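You operate a simulated robot arm through the tools that you are given. There is no shell and no other tool. Be economical: measure what you need, move in short steps, check, and stop when the job is done.

The job below is to be done with a simulated robot arm. You get a single attempt, and the scene is never put back.

JOB
Sand the crust off the grey tube offcut in the vice.
Fine: clamp it first; use the yellow block and put it back, then open the vice; fingers stay out of the jaws. What is to be rubbed or washed off counts as gone when no trace of it is left.
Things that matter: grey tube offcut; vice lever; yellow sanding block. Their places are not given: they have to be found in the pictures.

It is judged by the outcome, as a careful person would: the job done as asked, and still so three seconds after it is handed in. It fails if anything else is knocked over, pushed out of place, dropped, spilled or broken.

ROBOT AND FRAMES
A 7-joint arm with a two-finger parallel gripper, fixed in place. Base frame: the origin is at the foot of the arm, x ahead of it, y to its left, z up. Lengths are in m, angles in degrees, forces in N, time in s.
Its first joint turns from -166.0 to 166.0 degrees. Payload 4.4 kg.
The TCP is the grasp point between the finger pads, 0.023 m short of the fingertips. In the tool frame z runs along the fingers and y along their closing line. Largest opening 0.094 m; finger width 0.038, thickness 0.01; the body of the gripper, 0.054 by 0.096 m, starts 0.039 m behind the TCP.
Orientation is told as [roll, pitch, yaw] about the base's x, y, z axes, in that order, counted from this pose: with the fingers straight down and closing along the base's y, the tool's x points along the base's -x, its y along +y and its z along -z.

CONTROLS
- The arm moves only by the tool nudge_tool. Its argument "increments" is one flat list of numbers, 7 for each row, row after row: the shift along the base's x, y, z in cm, then the turn, a rotation vector about the base's x, y, z in rad, then the finger opening in cm, from 0 to 9.4. In form: [dx, dy, dz, rx, ry, rz, hand, dx, dy, dz, rx, ry, rz, hand, ...]. A call has 1 to 10 rows; each row shifts and turns the commanded pose from where the row before left it. A row lasts 0.2 s, in which the tool goes at most 0.05 m and 8.6 degrees; a call with a longer step from one row to the next is refused whole, and so is a gripper value outside its range. A pose out of reach is approached as far as the arm can. The call stops where the force on the tool passes 90 N (or 10 N more than at its start, if that is more) or the arm is blocked; 0.2 s more then pass. The fingers move at their own pace (about 0.072 m/s each) and stop on an object; they squeeze with about 35 N. The grip force told is the motor's: it shows also when the fingers shut on nothing. Time passes only in rows, and 0.2 s behind the last, so rows that do not move let the fingers close. It gives the time, the measured TCP pose, the force on the tool (base axes), the opening and the grip force at its end, in the units of the frame above (readings bear some noise), with the torque about the TCP (base axes, N m) and any sound that the robot's microphone picked up, and new pictures: "pictures" is both (left out), scene, wrist or none.
- Cameras (640 x 400 px; columns grow to the right, rows downward): "scene" is fixed at [0.2086, 0.6558, 1.6619]; the picture's right is [-0.48, -0.88, 0.00], its down [-0.57, 0.31, -0.76] and it looks along [0.67, -0.36, -0.65] (base axes); focal length 330 px, centre (320, 200). "wrist" rides on the gripper at [0.086, 0.016, -0.075] in the tool frame; the picture's right is [-0.18, 0.98, 0.00], its down [-0.58, -0.11, -0.81] and it looks along [-0.79, -0.15, 0.59] (tool axes); focal length 243 px, centre (320, 200).
- measure_at(camera, pixels): for up to 12 pixels [column, row] of the newest picture of that camera ("zoom" is the newest enlarged one), the place [x, y, z] in the base frame of the surface seen there, good to about 0.003 m, but the place of the scene camera against the robot may be out by one fixed shift of up to 0.025 m in any direction. It takes no simulated time.
- enlarge(camera, box): a new picture of the part [left, top, right, bottom] of that camera's present view, enlarged. It takes no simulated time.
- job_done(): hands the job in; it is judged then, once.

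Go step by step. Measure first, check grasps and placings, and put right what went wrong. The budget is 80 turns and 200 pictures, counting those below and the enlarged ones. Unless the task says otherwise, let go and move clear before handing in, and close with one line.

The tools are called after "Emit:" as name(argument=value, ...) on one line, values as JSON. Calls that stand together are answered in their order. nudge_tool: Moves the arm, as the interface text tells. Its arguments: {"type":"object","properties":{"increments":{"type":"array","items":{"type":"number"}},"pictures":{"type":"string","enum":["both","scene","wrist","none"]}},"required":["increments"]} The other tools are called the same way: measure_at (camera, pixels) gives the place of the surface under pixels of a picture; enlarge (camera, box) takes an enlarged picture of a part of a camera's view; job_done () hands the job in.

At the start:

```text
time: 0.0
ee_pos: [0.5429, 0.2513, 1.2401]
tool_rot: [0.0, 0.0, 0.0]
contact_force: [-0.6, -0.2, 0.0]
ft_torque: [0.0, 0.01, -0.03]
opening: 0.0942
grip_force: 0.1
```

scene: 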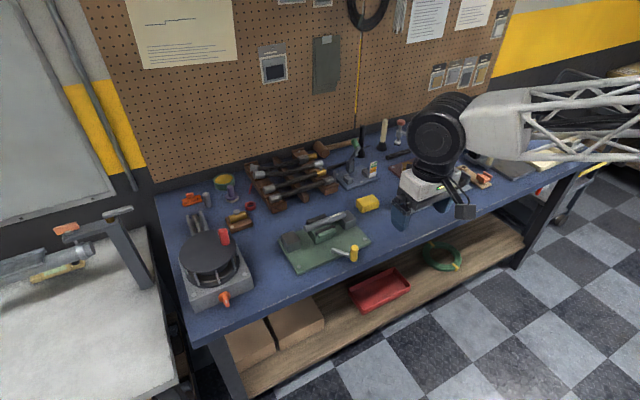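
wrist: 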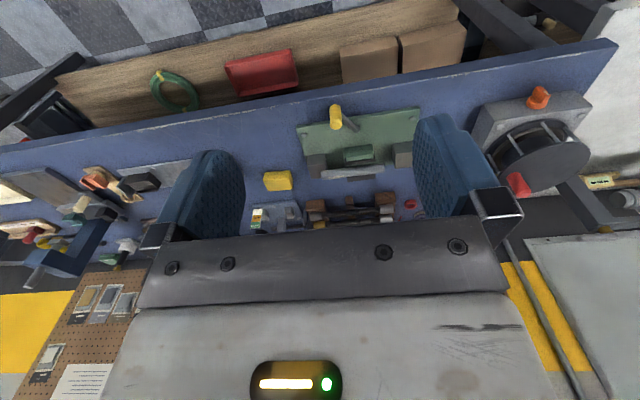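

The scene shows the green vice around (325,240) with a yellow-tipped lever at (352,252), and a yellow block at (367,203). I'll enlarge these and measure.

Emit:
enlarge(camera="scene", box=[260, 180, 400, 280])

Emit:
enlarge(camera="wrist", box=[250, 90, 430, 210])

Emit:
measure_at(camera="scene", pixels=[[367, 200], [368, 208], [354, 250], [335, 251], [325, 225], [312, 237], [340, 222], [300, 255], [360, 235], [285, 240], [380, 230]])

Emit:
measure_at(camera="wrist", pixels=[[278, 178], [290, 188], [336, 110], [335, 122], [358, 155], [352, 170], [325, 165], [400, 160], [312, 120]])

```text
4.00 times, centred on (330, 230) of scene
```

zoom: 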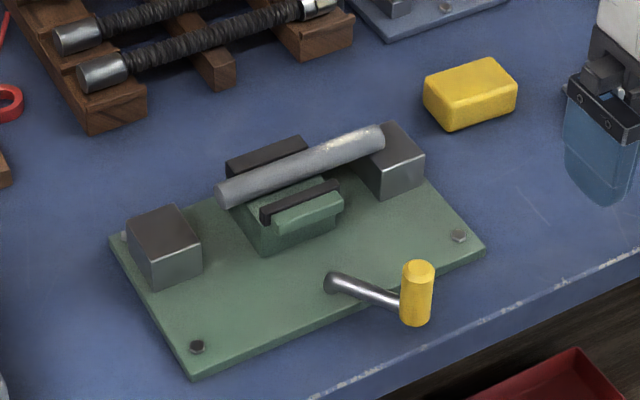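

```text
3.33 times, centred on (340, 150) of wrist
```

zoom: 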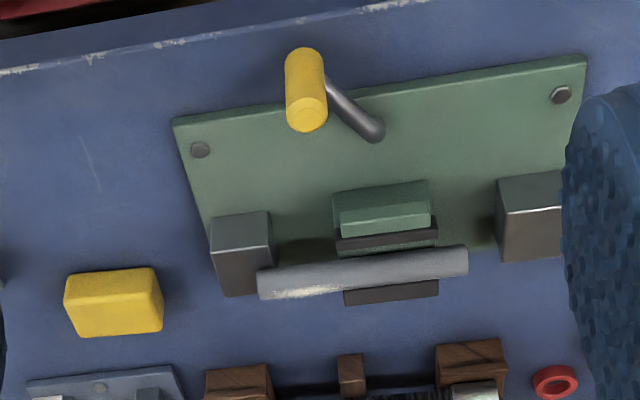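

```text
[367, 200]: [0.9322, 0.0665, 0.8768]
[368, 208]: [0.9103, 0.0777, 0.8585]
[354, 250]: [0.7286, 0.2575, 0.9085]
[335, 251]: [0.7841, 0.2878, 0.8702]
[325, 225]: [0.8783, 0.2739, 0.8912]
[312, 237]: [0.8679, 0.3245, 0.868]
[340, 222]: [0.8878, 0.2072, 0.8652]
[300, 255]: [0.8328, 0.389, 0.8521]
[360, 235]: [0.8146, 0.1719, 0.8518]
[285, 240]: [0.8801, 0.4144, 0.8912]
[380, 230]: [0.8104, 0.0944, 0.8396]
```

```text
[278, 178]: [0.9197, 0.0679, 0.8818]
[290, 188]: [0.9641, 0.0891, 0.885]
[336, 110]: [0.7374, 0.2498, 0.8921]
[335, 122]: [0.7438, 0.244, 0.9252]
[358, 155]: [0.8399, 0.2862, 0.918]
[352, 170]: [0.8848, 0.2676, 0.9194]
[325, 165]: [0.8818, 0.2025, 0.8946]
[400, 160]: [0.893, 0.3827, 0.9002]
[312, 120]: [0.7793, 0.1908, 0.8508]
```

The tube lies along y in the open jaws, with its crust as a pale patch near the right end. The lever pivots near (0.78,0.29) and its yellow knob is near (0.74,0.25). I'll move closer for accurate wrist measurements.

Emit:
nudge_tool(increments=[0, 0, -4, 0, 0, 0, 9.4, 0, 0, -4, 0, 0, 0, 9.4, 0, 0, -4, 0, 0, 0, 9.4, 0, 0, -4, 0, 0, 0, 9.4], pictures="wrist")

Emit:
enlarge(camera="wrist", box=[180, 80, 460, 255])

```text
time: 1.0
ee_pos: [0.5422, 0.2525, 1.0804]
tool_rot: [0.0, 0.1, 0.1]
contact_force: [-0.2, -0.9, 0.1]
ft_torque: [0.04, 0.01, -0.02]
opening: 0.0941
grip_force: 0.1
```

wrist: 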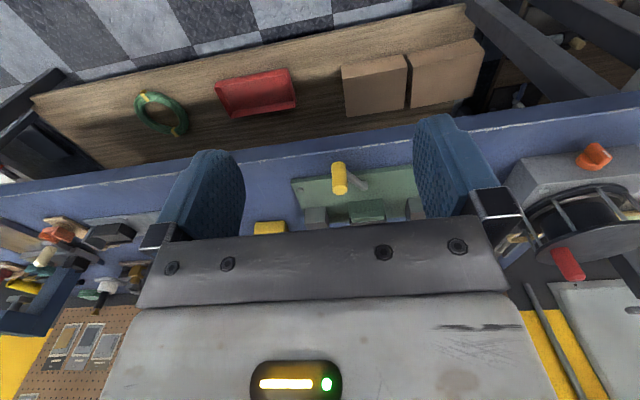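

```text
2.29 times, centred on (320, 168) of wrist
```

zoom: 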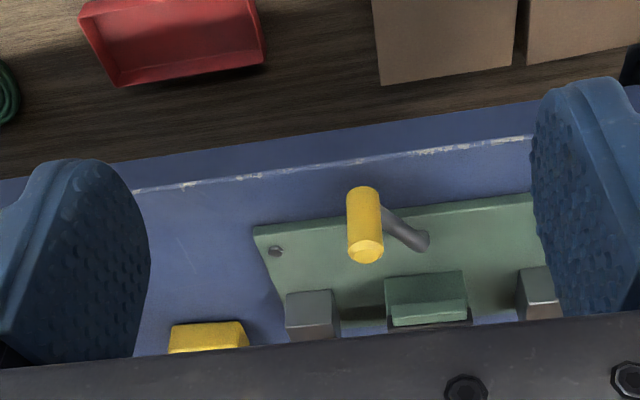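

The knob and lever are clear in the zoom, at (365,225) and (425,240). I'll measure them from the wrist, since the scene camera may be shifted.

Emit:
measure_at(camera="zoom", pixels=[[365, 252], [362, 200], [352, 225], [375, 225], [400, 228], [420, 240], [275, 252], [425, 290], [425, 312], [310, 310], [540, 285], [240, 250]])

Emit:
nudge_tool(increments=[4, 0, 4, 0, 0, 0, 9.4, 4, 0, 4, 0, 0, 0, 9.4, 4, 0, 4, 0, 0, 0, 9.4, 0, 0, 0, 0, 0, 0, 9.4], pictures="wrist")

Emit:
enlarge(camera="wrist", box=[220, 40, 460, 190])

```text
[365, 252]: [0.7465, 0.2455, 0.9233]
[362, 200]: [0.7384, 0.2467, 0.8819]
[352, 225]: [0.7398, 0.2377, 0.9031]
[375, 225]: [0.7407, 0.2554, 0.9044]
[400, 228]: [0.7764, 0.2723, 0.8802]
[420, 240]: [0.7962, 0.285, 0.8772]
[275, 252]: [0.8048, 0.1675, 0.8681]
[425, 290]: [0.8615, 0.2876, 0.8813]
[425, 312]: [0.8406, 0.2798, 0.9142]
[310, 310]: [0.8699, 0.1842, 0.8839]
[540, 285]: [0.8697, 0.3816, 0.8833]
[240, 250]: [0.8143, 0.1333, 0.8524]
```

```text
refused: row 1 steps farther than a row can; nothing moved
```

```text
2.67 times, centred on (340, 115) of wrist
```

zoom: 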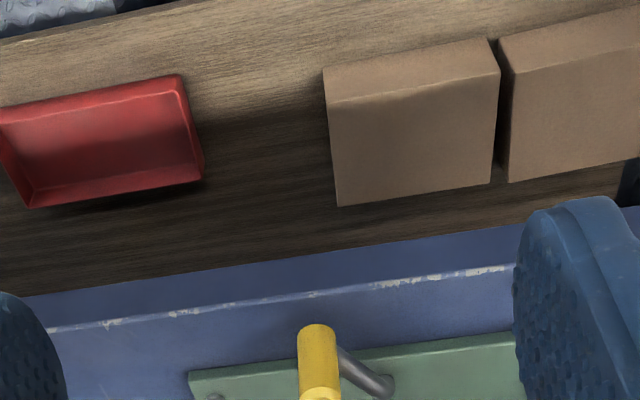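

The move was refused because the diagonal step was too long. I'll take smaller steps up and forward to see the tube and jaws.

Emit:
nudge_tool(increments=[3, 0, 3.5, 0, 0, 0, 9.4, 3, 0, 3.5, 0, 0, 0, 9.4, 3, 0, 3.5, 0, 0, 0, 9.4, 3, 0, 3.5, 0, 0, 0, 9.4], pictures="wrist")

Emit:
enlarge(camera="wrist", box=[240, 40, 480, 190])

```text
time: 2.0
ee_pos: [0.66, 0.2522, 1.2194]
tool_rot: [0.0, 0.1, 0.0]
contact_force: [0.1, -1.1, -0.4]
ft_torque: [0.01, -0.01, -0.01]
opening: 0.0938
grip_force: 0.1
```

wrist: 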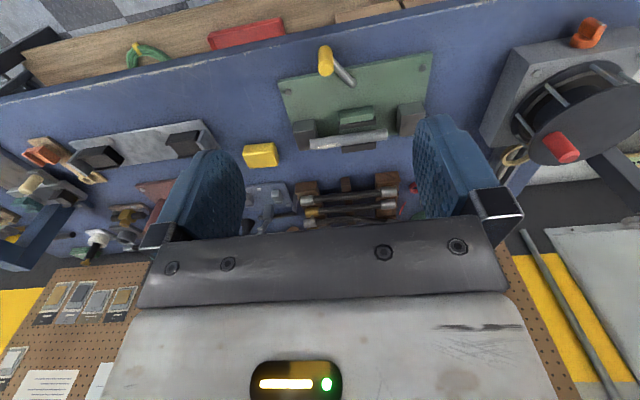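

```text
2.67 times, centred on (360, 115) of wrist
```

zoom: 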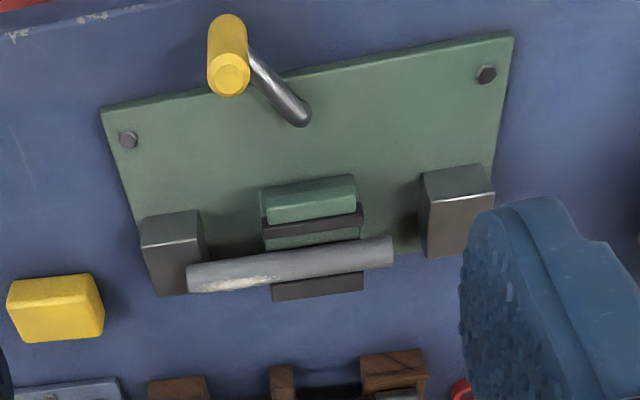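

Emit:
measure_at(camera="zoom", pixels=[[195, 275], [240, 266], [300, 258], [385, 250], [310, 224], [312, 290], [312, 200], [305, 118], [55, 310], [8, 320], [98, 285], [60, 338]])

Emit:
measure_at(camera="zoom", pixels=[[55, 286], [102, 330], [12, 340], [55, 275], [172, 225], [170, 270], [455, 185], [455, 230], [230, 80], [228, 50], [270, 80], [290, 105]])

Emit:
enlarge(camera="wrist", box=[295, 95, 415, 170])

Emit:
enlarge(camera="scene", box=[295, 200, 375, 250])

```text
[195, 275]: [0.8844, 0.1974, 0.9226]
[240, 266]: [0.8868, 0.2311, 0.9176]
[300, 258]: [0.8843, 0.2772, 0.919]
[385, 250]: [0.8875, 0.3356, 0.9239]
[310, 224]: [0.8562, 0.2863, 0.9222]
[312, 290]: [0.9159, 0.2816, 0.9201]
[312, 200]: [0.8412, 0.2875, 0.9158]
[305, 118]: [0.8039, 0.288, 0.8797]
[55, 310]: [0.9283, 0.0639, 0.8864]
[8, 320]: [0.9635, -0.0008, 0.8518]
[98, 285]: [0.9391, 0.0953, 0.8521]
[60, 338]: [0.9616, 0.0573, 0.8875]
```

```text
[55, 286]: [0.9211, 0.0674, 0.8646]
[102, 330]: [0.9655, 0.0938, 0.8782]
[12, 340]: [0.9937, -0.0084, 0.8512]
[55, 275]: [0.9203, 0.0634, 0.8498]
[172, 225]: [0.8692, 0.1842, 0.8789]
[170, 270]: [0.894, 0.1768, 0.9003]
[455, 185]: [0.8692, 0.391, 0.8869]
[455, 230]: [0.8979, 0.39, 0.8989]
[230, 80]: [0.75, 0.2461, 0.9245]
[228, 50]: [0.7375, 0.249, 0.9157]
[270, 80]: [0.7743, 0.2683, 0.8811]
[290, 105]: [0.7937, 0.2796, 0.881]
```

```text
5.33 times, centred on (355, 132) of wrist
```

zoom: 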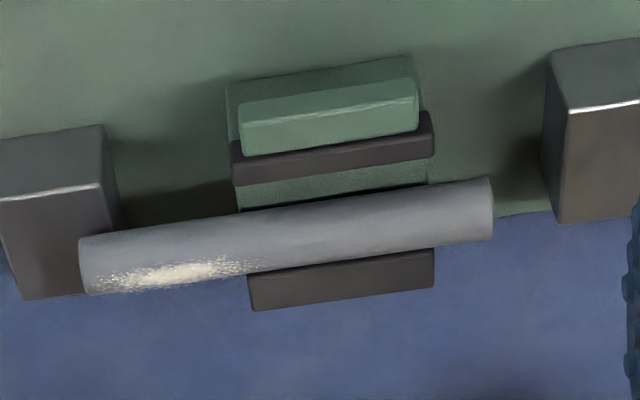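

```text
8.00 times, centred on (335, 225) of scene
```

zoom: 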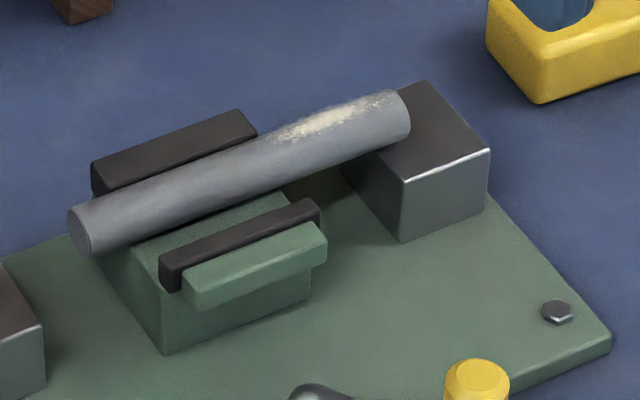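

The wrist view puts the knob centre at about (0.748,0.2465), top z 0.925, and the pivot at about (0.80,0.287). The tube runs along y at x≈0.888, with crust on its upper side at y 0.20–0.25. I'll go above the knob, yawed so the fingers flank the lever arm.

Emit:
nudge_tool(increments=[1.47, -0.1, -3.6, 0, 0, 0.105, 5, 1.47, -0.1, -3.6, 0, 0, 0.105, 5, 1.47, -0.1, -3.6, 0, 0, 0.105, 5, 1.47, -0.1, -3.6, 0, 0, 0.105, 5, 1.47, -0.1, -3.6, 0, 0, 0.105, 5, 1.45, -0.1, -3.6, 0, 0, 0.105, 5, 0, 0, 0, 0, 0, 0, 5], pictures="both")

Emit:
enlarge(camera="scene", box=[280, 180, 420, 280])

```text
time: 3.6
ee_pos: [0.7486, 0.2433, 1.005]
tool_rot: [-0.1, 0.0, 36.2]
contact_force: [-0.1, 0.6, -0.6]
ft_torque: [0.02, 0.0, 0.03]
opening: 0.0499
grip_force: 0.1
```

scene: 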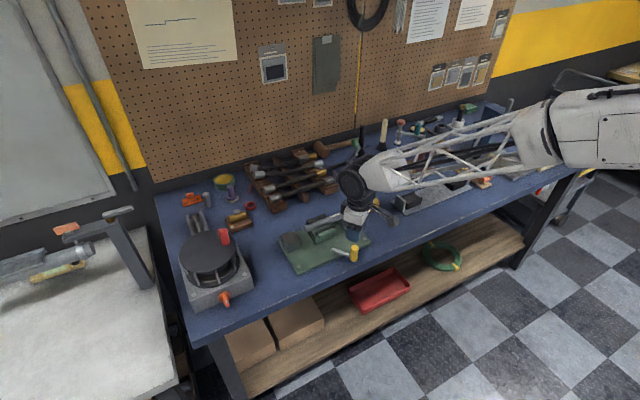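
wrist: 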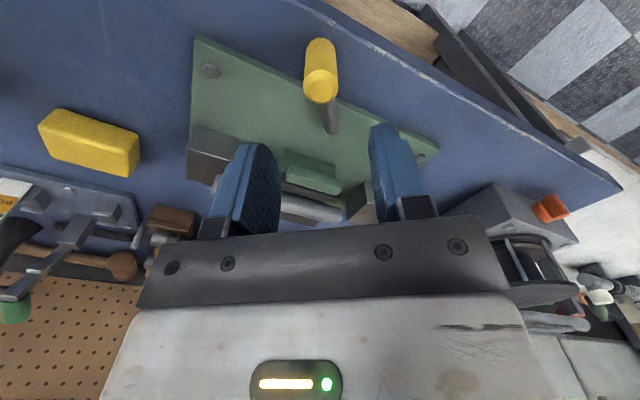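

```text
4.00 times, centred on (350, 230) of scene
```

zoom: 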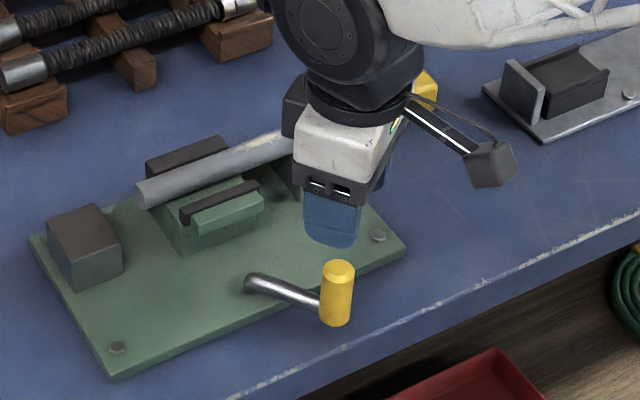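

The arm is above the knob with the hand turned. I'll re-measure the knob from this closer wrist view, at (320,85).

Emit:
measure_at(camera="wrist", pixels=[[320, 88], [306, 88], [335, 88], [321, 73], [320, 50], [330, 110], [332, 128], [320, 98]])

```text
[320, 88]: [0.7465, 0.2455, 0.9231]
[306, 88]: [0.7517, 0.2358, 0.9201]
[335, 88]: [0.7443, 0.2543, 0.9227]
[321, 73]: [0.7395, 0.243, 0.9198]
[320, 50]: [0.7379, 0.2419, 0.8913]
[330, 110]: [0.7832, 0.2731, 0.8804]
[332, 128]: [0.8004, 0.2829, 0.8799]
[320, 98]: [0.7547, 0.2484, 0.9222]
```

The knob centre is (0.747,0.2455) with its top at 0.923. I'll descend to z≈0.912 and close on it.

Emit:
nudge_tool(increments=[-0.1, 0.2, -3.5, 0, 0, 0, 5, 0, 0, -3.5, 0, 0, 0, 5, 0, 0, -2.3, 0, 0, 0, 5, 0, 0, 0, 0, 0, 0, 1, 0, 0, 0, 0, 0, 0, 1, 0, 0, 0, 0, 0, 0, 1], pictures="wrist")

Emit:
enlarge(camera="scene", box=[280, 180, 420, 280])

```text
time: 5.0
ee_pos: [0.7491, 0.2472, 0.9108]
tool_rot: [0.1, -0.1, 36.1]
contact_force: [4.0, 1.6, 2.6]
ft_torque: [0.51, 0.38, -0.05]
opening: 0.0238
grip_force: 45.3
```

wrist: 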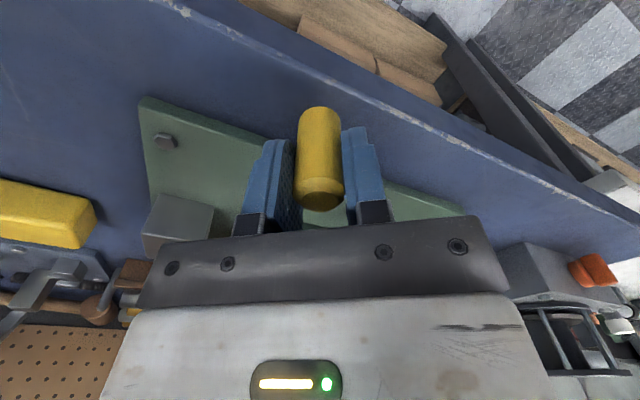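

```text
4.00 times, centred on (350, 230) of scene
```

zoom: 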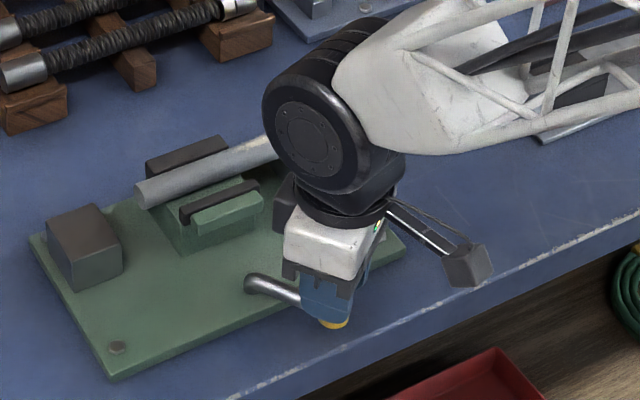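

The knob is held. I'll try turning clockwise (seen from above) by 15° about the pivot and watch the force.

Emit:
nudge_tool(increments=[-0.46, 0.72, 0, 0, 0, -0.131, 1, -0.355, 0.78, 0, 0, 0, -0.131, 1, 0, 0, 0, 0, 0, 0, 1], pictures="none")

Emit:
enlarge(camera="scene", box=[280, 180, 420, 280])

```text
time: 5.8
ee_pos: [0.7417, 0.2621, 0.9102]
tool_rot: [0.1, 0.0, 21.0]
contact_force: [18.6, 6.6, -18.5]
ft_torque: [0.64, 0.07, 0.0]
opening: 0.0239
grip_force: 45.5
```

```text
4.00 times, centred on (350, 230) of scene
```

zoom: 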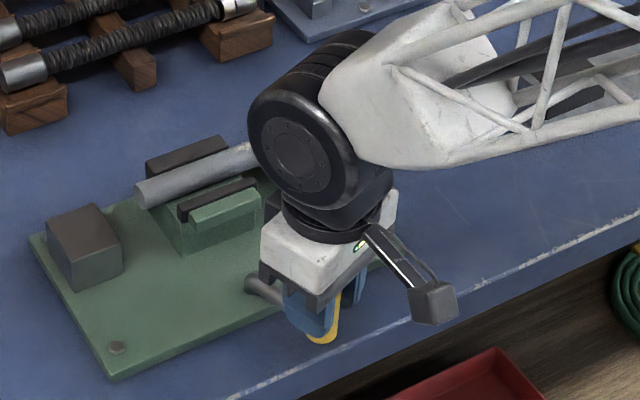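

The lever turns and the moving jaw appears to be advancing. The forces are a modest inward and downward pull, so I'll ease the path inward a little and continue.

Emit:
nudge_tool(increments=[-0.1, 0.82, -0.1, 0, 0, -0.131, 1, -0.08, 0.845, 0, 0, 0, -0.131, 1, 0, 0.856, 0, 0, 0, -0.131, 1, 0, 0, 0, 0, 0, 0, 1], pictures="wrist")

Emit:
enlarge(camera="scene", box=[280, 180, 420, 280])

```text
time: 6.8
ee_pos: [0.7391, 0.2896, 0.9106]
tool_rot: [0.1, 0.1, -1.5]
contact_force: [-63.9, 3.4, 23.4]
ft_torque: [0.62, 0.56, -0.13]
opening: 0.024
grip_force: 45.5
```

wrist: 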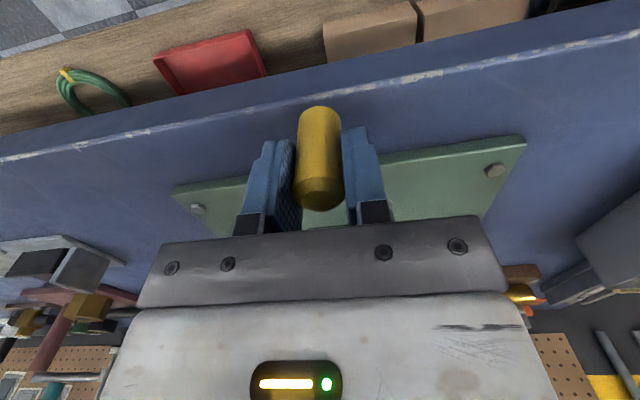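

```text
4.00 times, centred on (350, 230) of scene
```

zoom: 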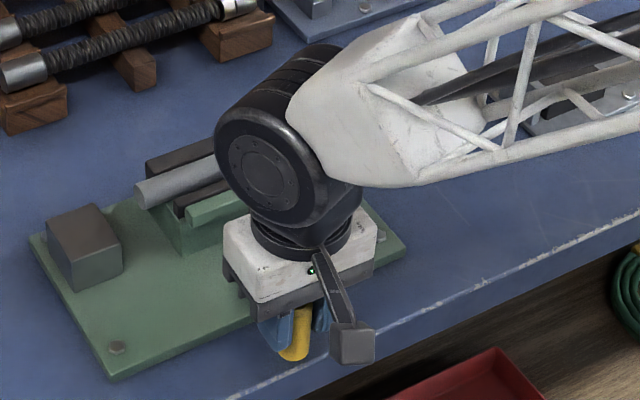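

The jaw is advancing on the tube, but I eased in too far and the tool is being pushed outward along −x with 64 N. I'll correct outward by 2 mm and continue.

Emit:
nudge_tool(increments=[-0.2, 0, 0, 0, 0, 0, 1, 0.05, 0.85, 0, 0, 0, -0.131, 1, 0, 0, 0, 0, 0, 0, 1], pictures="none")

Emit:
enlarge(camera="scene", box=[280, 180, 420, 280])

```text
time: 7.6
ee_pos: [0.7394, 0.296, 0.9108]
tool_rot: [0.2, -0.1, -9.0]
contact_force: [18.0, -1.5, -4.2]
ft_torque: [-0.72, -0.54, 0.11]
opening: 0.0239
grip_force: 44.9
```

```text
4.00 times, centred on (350, 230) of scene
```

zoom: 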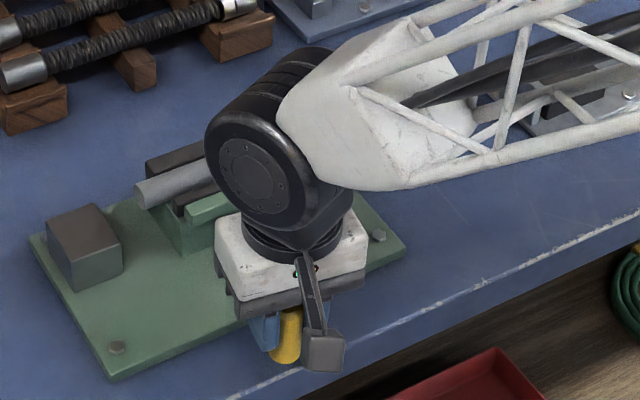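

Forces are low again. I'll continue clockwise until I feel tangential resistance.

Emit:
nudge_tool(increments=[0.2, 0.835, 0, 0, 0, -0.131, 1, 0.3, 0.8, 0, 0, 0, -0.131, 1, 0, 0, 0, 0, 0, 0, 1], pictures="none")

Emit:
enlarge(camera="scene", box=[280, 180, 420, 280])

```text
time: 8.4
ee_pos: [0.7445, 0.3119, 0.9101]
tool_rot: [0.1, 0.0, -24.2]
contact_force: [57.6, -30.0, -7.5]
ft_torque: [-0.19, -0.38, -0.3]
opening: 0.0241
grip_force: 44.9
```

```text
4.00 times, centred on (350, 230) of scene
```

zoom: 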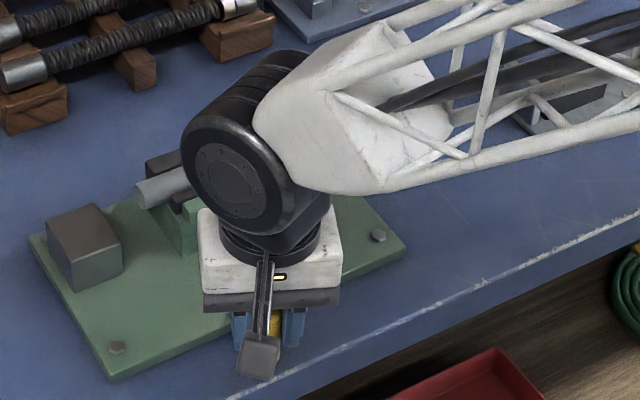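

The force is purely radial inward, so I'm about 2 mm outside the circle. I'll correct inward and continue.

Emit:
nudge_tool(increments=[0.17, -0.08, 0, 0, 0, 0, 1, 0.42, 0.74, 0, 0, 0, -0.131, 1, 0, 0, 0, 0, 0, 0, 1], pictures="wrist")

Emit:
enlarge(camera="scene", box=[280, 180, 420, 280])

```text
time: 9.2
ee_pos: [0.7485, 0.3208, 0.9107]
tool_rot: [0.1, 0.1, -31.4]
contact_force: [-13.7, -0.2, 19.8]
ft_torque: [0.16, 0.25, -0.46]
opening: 0.0238
grip_force: 44.9
```

wrist: 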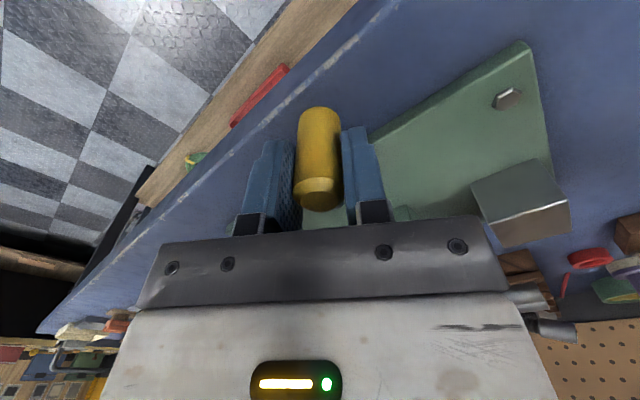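

```text
4.00 times, centred on (350, 230) of scene
```

zoom: 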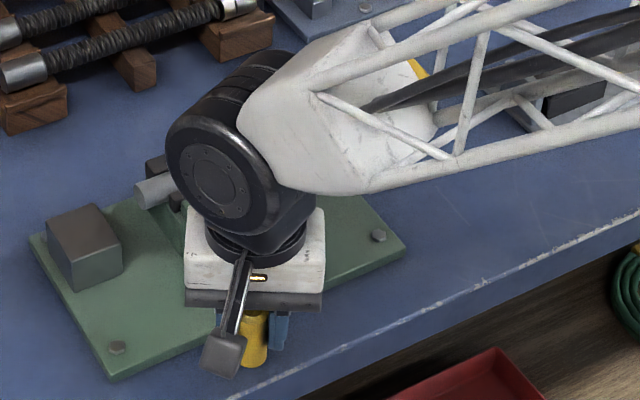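

It's still moving freely, so I'll keep going.

Emit:
nudge_tool(increments=[0.48, 0.71, 0, 0, 0, -0.131, 1, 0.57, 0.64, 0, 0, 0, -0.131, 1, 0, 0, 0, 0, 0, 0, 1], pictures="none")

Emit:
enlarge(camera="scene", box=[280, 180, 420, 280])

```text
time: 10.0
ee_pos: [0.7593, 0.331, 0.9096]
tool_rot: [-0.1, 0.0, -46.5]
contact_force: [-25.8, -123.1, 17.8]
ft_torque: [-1.03, 0.29, 2.34]
opening: 0.0441
grip_force: 36.8
```

```text
4.00 times, centred on (350, 230) of scene
```

zoom: 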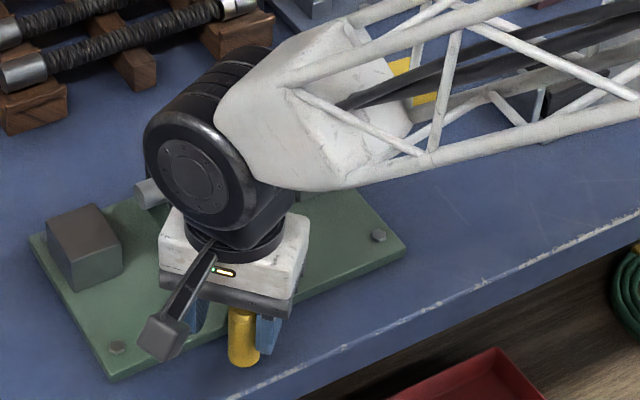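

The lever reached its stop: the fingers were forced open with 123 N of tangential resistance. I'll back off the overshoot, release, and rise to inspect.

Emit:
nudge_tool(increments=[-0.5, -0.6, 0, 0, 0, 0.131, 2, 0, 0, 0, 0, 0, 0, 2], pictures="wrist")

```text
time: 10.6
ee_pos: [0.7538, 0.327, 0.91]
tool_rot: [0.0, 0.1, -38.9]
contact_force: [-36.6, -8.6, -1.4]
ft_torque: [0.02, 0.02, -0.41]
opening: 0.0332
grip_force: 14.3
```

wrist: 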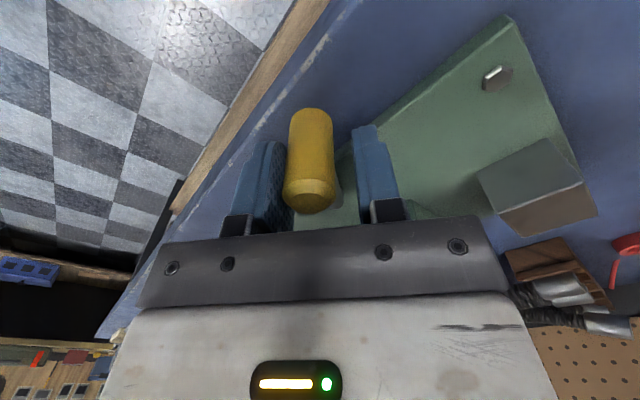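

I'll open fully, rise clear and back off to look at the jaws.

Emit:
nudge_tool(increments=[0, 0, 0, 0, 0, 0, 6, 0, 0, 0, 0, 0, 0, 6, 0, 0, 3, 0, 0, 0, 6, 0, 0, 4, 0, 0, 0, 6, -1.5, -1, 4.3, 0, 0, 0.14, 6, -2, -1, 4.3, 0, 0, 0.14, 6, -2, -1, 4.3, 0, 0, 0.14, 6, -2, -2, 4, 0, 0, 0.14, 6, -2, -2, 4, 0, 0, 0.12, 6], pictures="wrist")

Emit:
enlarge(camera="wrist", box=[240, 40, 480, 190])

Emit:
enlarge(camera="scene", box=[280, 180, 420, 280])

```text
time: 12.6
ee_pos: [0.6594, 0.2572, 1.1893]
tool_rot: [0.1, 0.1, 0.0]
contact_force: [0.7, 0.4, -0.8]
ft_torque: [0.0, -0.01, 0.0]
opening: 0.0599
grip_force: 0.0
```

wrist: 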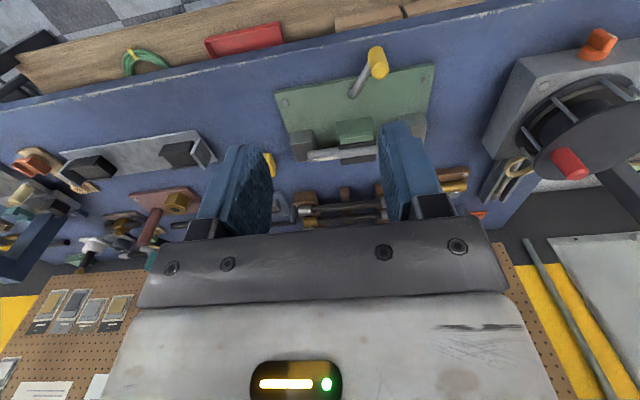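

```text
2.67 times, centred on (360, 115) of wrist
```

zoom: 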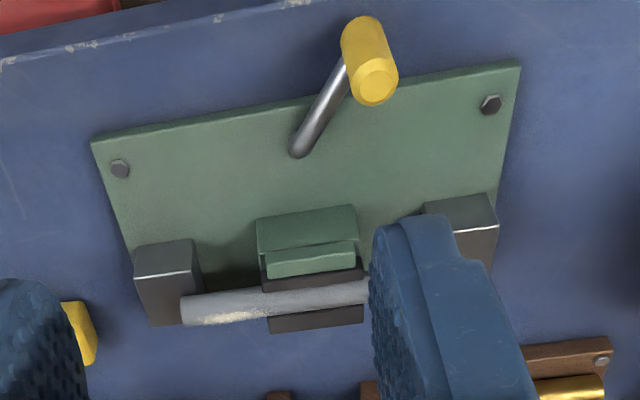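

```text
4.00 times, centred on (350, 230) of scene
```

zoom: 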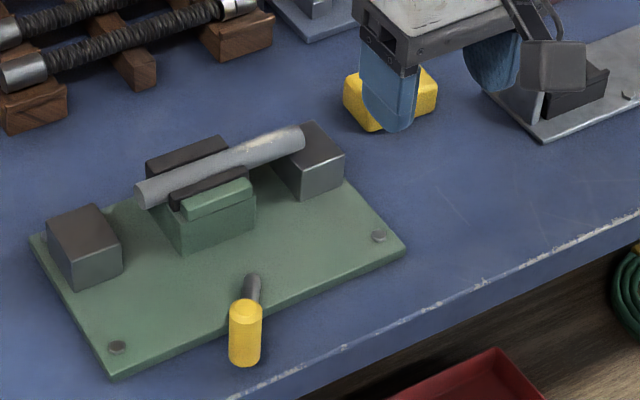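

The jaw is now tight against the tube. I'll measure the tube and the knob, then move to look at the yellow block.

Emit:
measure_at(camera="zoom", pixels=[[375, 90], [298, 150], [190, 310], [220, 305], [250, 301], [220, 315], [310, 272], [310, 295], [160, 262], [160, 300]])

Emit:
nudge_tool(increments=[0, -4.5, 0, 0, 0, 0, 9.4, 0, -4.5, 0, 0, 0, 0, 9.4, 0, -4.5, 0, 0, 0, 0, 9.4, 0, -4.5, 0, 0, 0, 0, 9.4, 0, 0, 0, 0, 0, 0, 9.4], pictures="wrist")

Emit:
enlarge(camera="wrist", box=[240, 90, 440, 215])

```text
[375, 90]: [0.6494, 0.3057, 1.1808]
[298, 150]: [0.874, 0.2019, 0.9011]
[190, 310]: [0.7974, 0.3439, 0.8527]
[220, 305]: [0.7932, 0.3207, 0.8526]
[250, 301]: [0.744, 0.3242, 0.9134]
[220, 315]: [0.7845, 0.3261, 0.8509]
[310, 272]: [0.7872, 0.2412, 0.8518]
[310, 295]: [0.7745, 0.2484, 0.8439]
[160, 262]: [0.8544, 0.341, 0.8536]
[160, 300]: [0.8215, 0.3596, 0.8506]
```

```text
time: 13.8
ee_pos: [0.66, 0.0746, 1.1868]
tool_rot: [0.0, 0.1, 0.0]
contact_force: [0.5, 0.9, -0.1]
ft_torque: [0.02, -0.01, 0.01]
opening: 0.0939
grip_force: 0.1
```

wrist: 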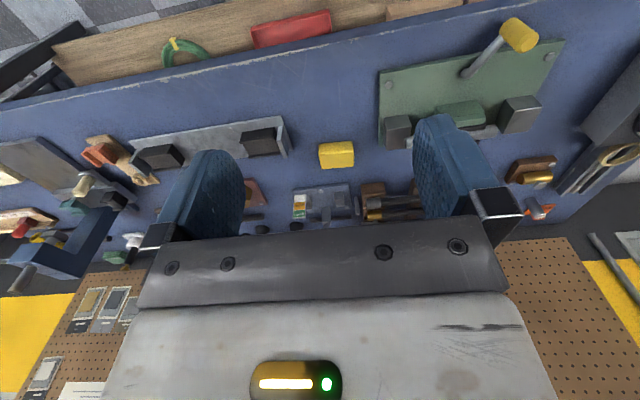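

```text
3.20 times, centred on (340, 152) of wrist
```

zoom: 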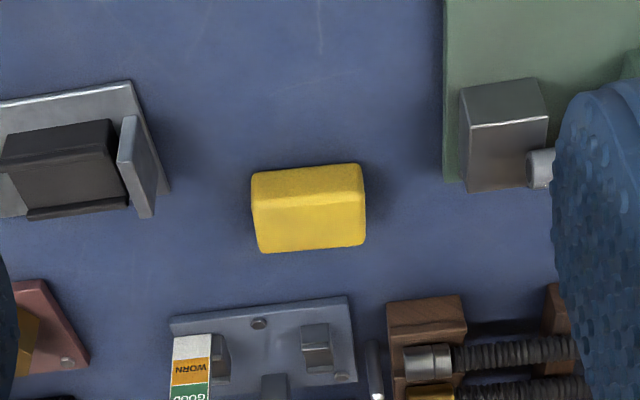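

The measurements landed on the scene zoom, so I'll discard them. The block is clear now at (310,210) in the wrist zoom, and the small plate behind it shows a WORN/GOOD label. I'll measure the block and its neighbours.

Emit:
measure_at(camera="zoom", pixels=[[260, 205], [358, 200], [262, 245], [360, 240], [308, 222], [305, 190], [310, 170], [256, 190], [362, 180], [308, 262], [315, 330], [145, 150]])

Emit:
enlarge(camera="scene", box=[320, 160, 440, 235])

```text
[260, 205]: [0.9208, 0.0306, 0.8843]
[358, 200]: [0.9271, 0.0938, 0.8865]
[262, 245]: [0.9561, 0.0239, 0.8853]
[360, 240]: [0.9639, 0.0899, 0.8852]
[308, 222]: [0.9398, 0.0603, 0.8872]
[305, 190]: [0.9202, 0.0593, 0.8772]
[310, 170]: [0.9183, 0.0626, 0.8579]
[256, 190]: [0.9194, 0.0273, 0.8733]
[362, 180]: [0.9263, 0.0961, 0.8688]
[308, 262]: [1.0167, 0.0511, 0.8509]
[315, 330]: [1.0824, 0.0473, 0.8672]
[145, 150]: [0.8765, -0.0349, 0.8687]
```

```text
5.33 times, centred on (380, 198) of scene
```

zoom: 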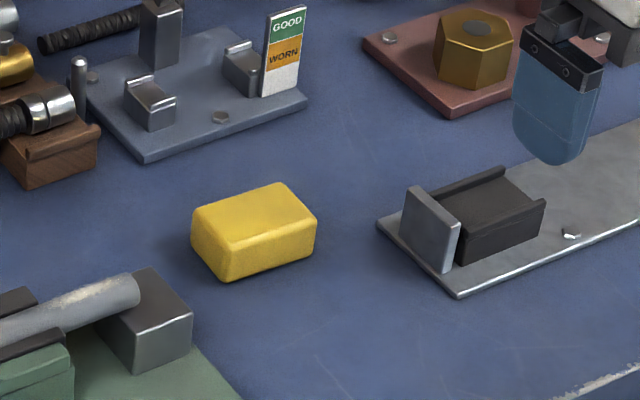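

The block spans x 0.92–0.965, y 0.026–0.096, z 0.852–0.887, with its centre near (0.942,0.060) and a yaw of about −7°. I'll grip it across its short side (tool yaw +83°), high up so its lower face stays free. First I'll hover above it.

Emit:
nudge_tool(increments=[2.82, -0.15, -1.5, 0, 0, 0.145, 8, 2.82, -0.15, -1.5, 0, 0, 0.145, 8, 2.82, -0.15, -1.5, 0, 0, 0.145, 8, 2.82, -0.15, -1.5, 0, 0, 0.145, 8, 2.82, -0.15, -1.5, 0, 0, 0.145, 8, 2.82, -0.15, -1.5, 0, 0, 0.145, 8, 2.82, -0.15, -2, 0, 0, 0.145, 8, 2.82, -0.15, -2, 0, 0, 0.145, 8, 2.82, -0.15, -2, 0, 0, 0.145, 8, 2.82, -0.15, -2, 0, 0, 0.145, 8], pictures="both")

Emit:
enlarge(camera="wrist", box=[200, 0, 440, 150])

```text
time: 16.0
ee_pos: [0.9428, 0.062, 1.0203]
tool_rot: [-0.1, 0.0, 83.1]
contact_force: [0.1, -0.6, 0.0]
ft_torque: [-0.01, -0.04, 0.02]
opening: 0.08
grip_force: 0.0
```

scene: 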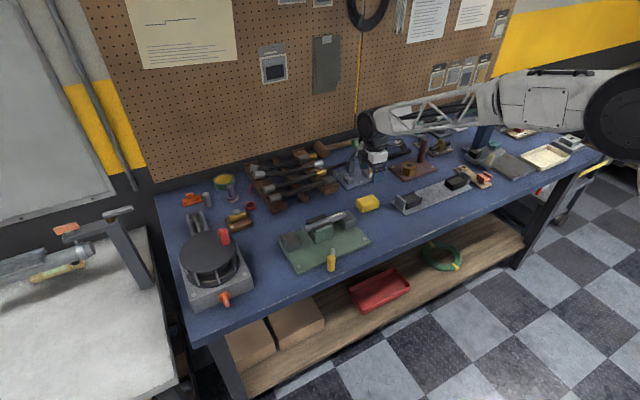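
wrist: 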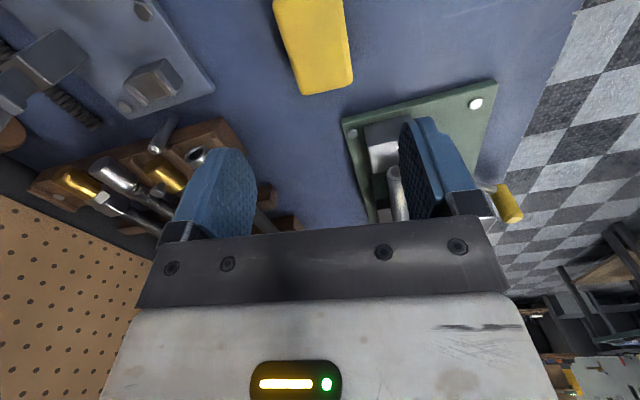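

```text
2.67 times, centred on (320, 75) of wrist
```

zoom: 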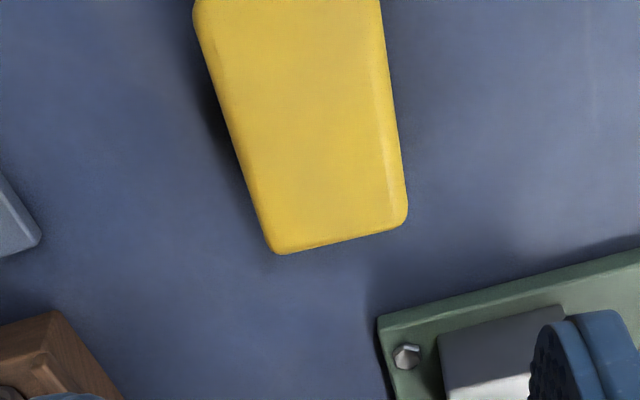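

Emit:
measure_at(camera="zoom", pixels=[[225, 30], [372, 20], [280, 240], [390, 215], [235, 110], [380, 100], [395, 100], [335, 225], [405, 200], [402, 150]])

```text
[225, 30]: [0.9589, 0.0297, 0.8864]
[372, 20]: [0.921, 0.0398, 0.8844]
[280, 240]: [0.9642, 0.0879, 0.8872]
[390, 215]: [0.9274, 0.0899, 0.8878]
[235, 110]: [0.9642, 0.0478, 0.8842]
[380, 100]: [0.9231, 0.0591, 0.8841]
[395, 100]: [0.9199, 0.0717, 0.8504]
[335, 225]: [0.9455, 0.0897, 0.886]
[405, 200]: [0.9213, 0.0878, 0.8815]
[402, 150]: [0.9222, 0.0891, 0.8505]
```

The width, centre x≈0.943 and −7° yaw are confirmed. I'll descend to z≈0.889, so the tips stay about 14 mm above the bench, and grip.

Emit:
nudge_tool(increments=[0, -0.1, -4, 0, 0, 0, 8, 0, 0, -4, 0, 0, 0, 8, 0, 0, -4, 0, 0, 0, 8, 0, 0, -1.15, 0, 0, 0, 8, 0, 0, 0, 0, 0, 0, 3, 0, 0, 0, 0, 0, 0, 3, 0, 0, 0, 0, 0, 0, 3], pictures="wrist")

Emit:
enlarge(camera="scene", box=[320, 160, 440, 235])

```text
time: 17.6
ee_pos: [0.9414, 0.0602, 0.8874]
tool_rot: [0.0, 0.0, 83.1]
contact_force: [1.4, 1.3, 4.0]
ft_torque: [-0.04, -0.12, 0.11]
opening: 0.0494
grip_force: 34.6
```

wrist: 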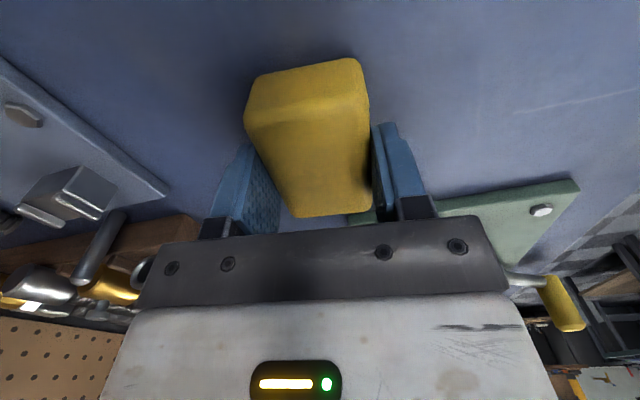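

```text
5.33 times, centred on (380, 198) of scene
```

zoom: 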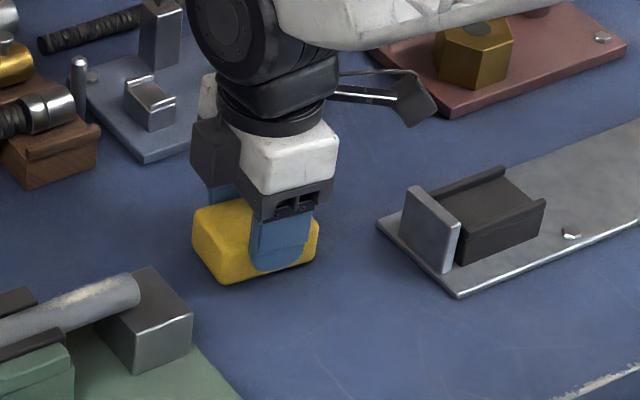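

The block is gripped at opening 0.049. I'll lift it, square the yaw to 90°, and look along +y at the tube.

Emit:
nudge_tool(increments=[0, 0, 3, 0, 0, 0, 3, 0, 0, 4, 0, 0, 0, 3, 0, 0, 4, 0, 0, 0.06, 3, -0.8, 0, 4, 0, 0, 0.06, 3, -2, 0, 0, 0, 0, 0, 3, -2.5, 0, 0, 0, 0, 0, 3, 0, 0, 0, 0, 0, 0, 3], pictures="both")

Emit:
enlarge(camera="wrist", box=[240, 60, 480, 210])

```text
time: 19.2
ee_pos: [0.8876, 0.0616, 1.0386]
tool_rot: [0.0, 0.0, 89.9]
contact_force: [0.4, -0.1, -0.2]
ft_torque: [0.0, 0.02, -0.02]
opening: 0.0495
grip_force: 34.8
```

scene: 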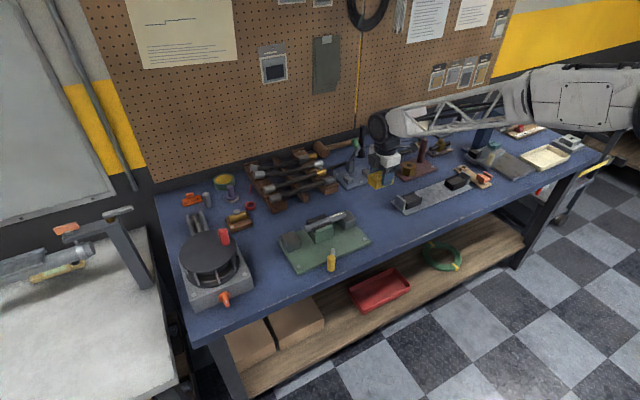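
wrist: 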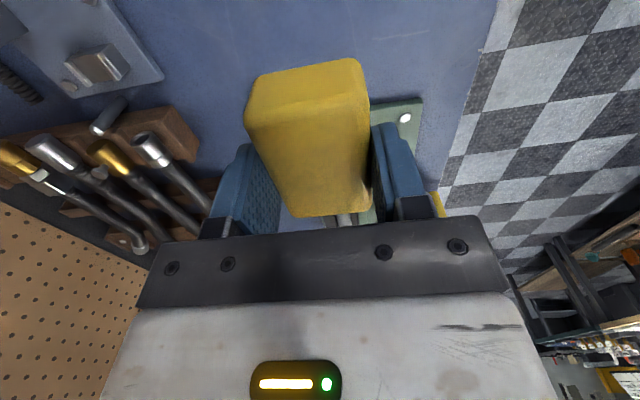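

```text
2.67 times, centred on (360, 135) of wrist
```

zoom: 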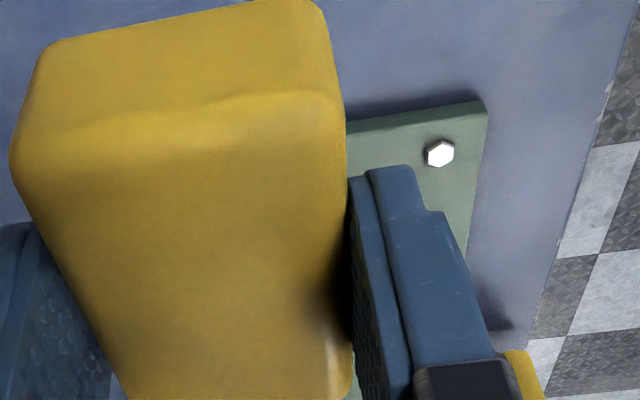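

The block hides the tube from the wrist camera, but the scene view of the vice is clear. I'll measure the tube there, using plate and steel-block points to calibrate the fixed shift.

Emit:
enlarge(camera="scene", box=[295, 200, 375, 250])

Emit:
measure_at(camera="scene", pixels=[[340, 218], [338, 214], [341, 221], [333, 218], [326, 220], [345, 213], [310, 225], [348, 220], [290, 238], [368, 240], [320, 232]])

```text
8.00 times, centred on (335, 225) of scene
```

zoom: 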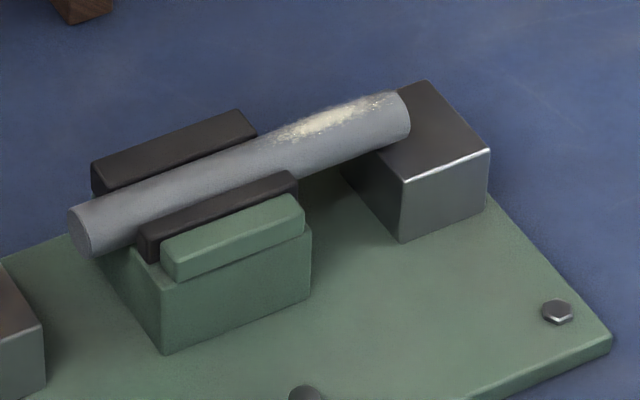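

```text
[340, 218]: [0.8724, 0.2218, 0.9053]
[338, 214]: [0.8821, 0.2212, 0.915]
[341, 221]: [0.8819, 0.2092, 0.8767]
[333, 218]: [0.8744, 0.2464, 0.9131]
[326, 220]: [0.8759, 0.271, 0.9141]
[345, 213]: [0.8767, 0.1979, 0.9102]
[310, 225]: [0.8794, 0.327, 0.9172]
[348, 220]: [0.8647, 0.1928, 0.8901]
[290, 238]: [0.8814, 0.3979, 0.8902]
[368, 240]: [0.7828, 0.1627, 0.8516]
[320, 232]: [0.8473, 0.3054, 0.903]
```

The calibrated tube axis is x≈0.891 with its top at z≈0.923, and the crust runs y 0.20–0.255. I'll bring the block over (0.891,0.222) and hover just above contact.

Emit:
nudge_tool(increments=[0.1, 4, 0, 0, 0, 0, 3, 0.1, 4, 0, 0, 0, 0, 3, 0.1, 4, 0, 0, 0, 0, 3, 0, 4, 0, 0, 0, 0, 3, 0, 0, -3, 0, 0, 0, 3, 0, 0, -3, 0, 0, 0, 3, 0, 0, -1, 0, 0, 0, 3], pictures="none")

Emit:
enlarge(camera="scene", box=[280, 180, 400, 255])

```text
time: 20.8
ee_pos: [0.891, 0.2213, 0.9677]
tool_rot: [0.0, 0.0, 90.0]
contact_force: [-0.1, -0.5, -1.1]
ft_torque: [0.03, 0.02, 0.01]
opening: 0.0495
grip_force: 34.9
```

```text
5.33 times, centred on (340, 218) of scene
```

zoom: 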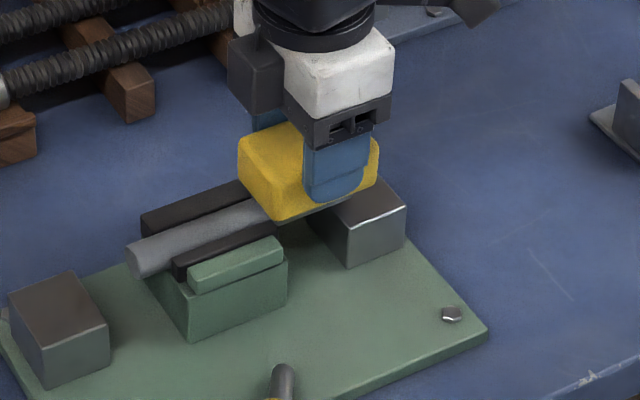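

The block sits just above the crust. I'll lower it in small steps to feel contact.

Emit:
nudge_tool(increments=[0, 0, -0.3, 0, 0, 0, 3, 0, 0, -0.3, 0, 0, 0, 3, 0, 0, -0.2, 0, 0, 0, 3, 0, 0, 0, 0, 0, 0, 3], pictures="none")

```text
time: 21.8
ee_pos: [0.8924, 0.2211, 0.9628]
tool_rot: [-0.2, -0.1, 90.0]
contact_force: [-1.5, -2.3, 30.0]
ft_torque: [0.7, 0.04, 0.05]
opening: 0.0494
grip_force: 34.7
```

Contact is firm at 30 N. I'll ease off 1 mm and stroke along the tube.

Emit:
nudge_tool(increments=[0, -0.8, 0.1, 0, 0, 0, 3, 0, -1, 0, 0, 0, 0, 3, 0, 1, 0, 0, 0, 0, 3, 0, 1, 0, 0, 0, 0, 3, 0, 1, 0, 0, 0, 0, 3, 0, -1, 0, 0, 0, 0, 3, 0, -1, 0, 0, 0, 0, 3, 0, -1, 0, 0, 0, 0, 3, 0, 1, 0, 0, 0, 0, 3, 0, 1, 0, 0, 0, 0, 3], pictures="none")

Emit:
enlarge(camera="scene", box=[280, 180, 400, 255])

```text
time: 24.0
ee_pos: [0.8934, 0.2212, 0.9602]
tool_rot: [0.0, 0.0, 89.9]
contact_force: [0.0, -19.2, 21.5]
ft_torque: [-0.55, -0.01, -0.01]
opening: 0.0494
grip_force: 34.8
```

```text
5.33 times, centred on (340, 218) of scene
```

zoom: 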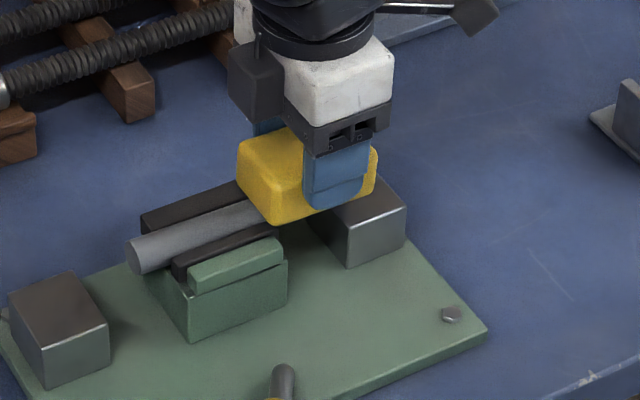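

Stroke force is about 21 N, with 19 N of drag. I'll lift and shift aside to inspect the crust.

Emit:
nudge_tool(increments=[0, 0, 2, 0, 0, 0, 3, 0, -3, 2, 0, 0, 0, 3, 0, -4, 0, 0, 0, 0, 3, 0, -4, 0, 0, 0, 0, 3], pictures="none")

Emit:
enlarge(camera="scene", box=[295, 200, 375, 250])

Emit:
enlarge(camera="scene", box=[280, 180, 420, 267])

```text
time: 25.0
ee_pos: [0.8916, 0.1107, 1.0016]
tool_rot: [0.0, 0.0, 90.0]
contact_force: [-0.9, 0.4, -1.0]
ft_torque: [0.03, 0.01, 0.05]
opening: 0.0493
grip_force: 35.2
```

```text
8.00 times, centred on (335, 225) of scene
```

zoom: 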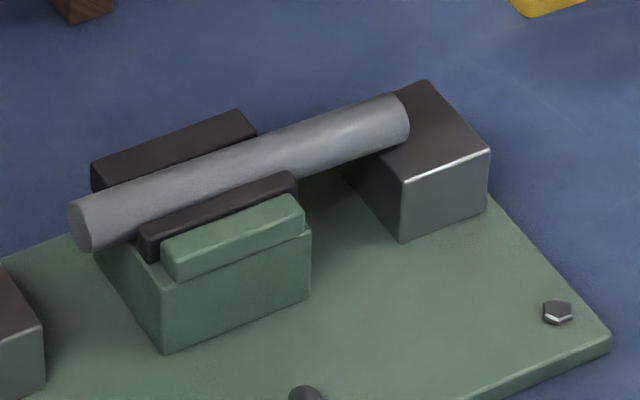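

```text
4.57 times, centred on (350, 224) of scene
```

zoom: 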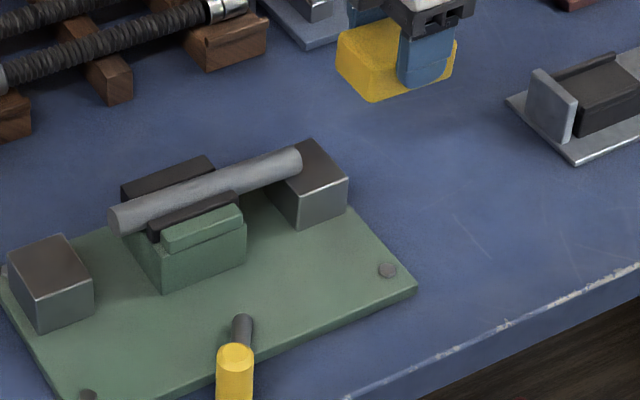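

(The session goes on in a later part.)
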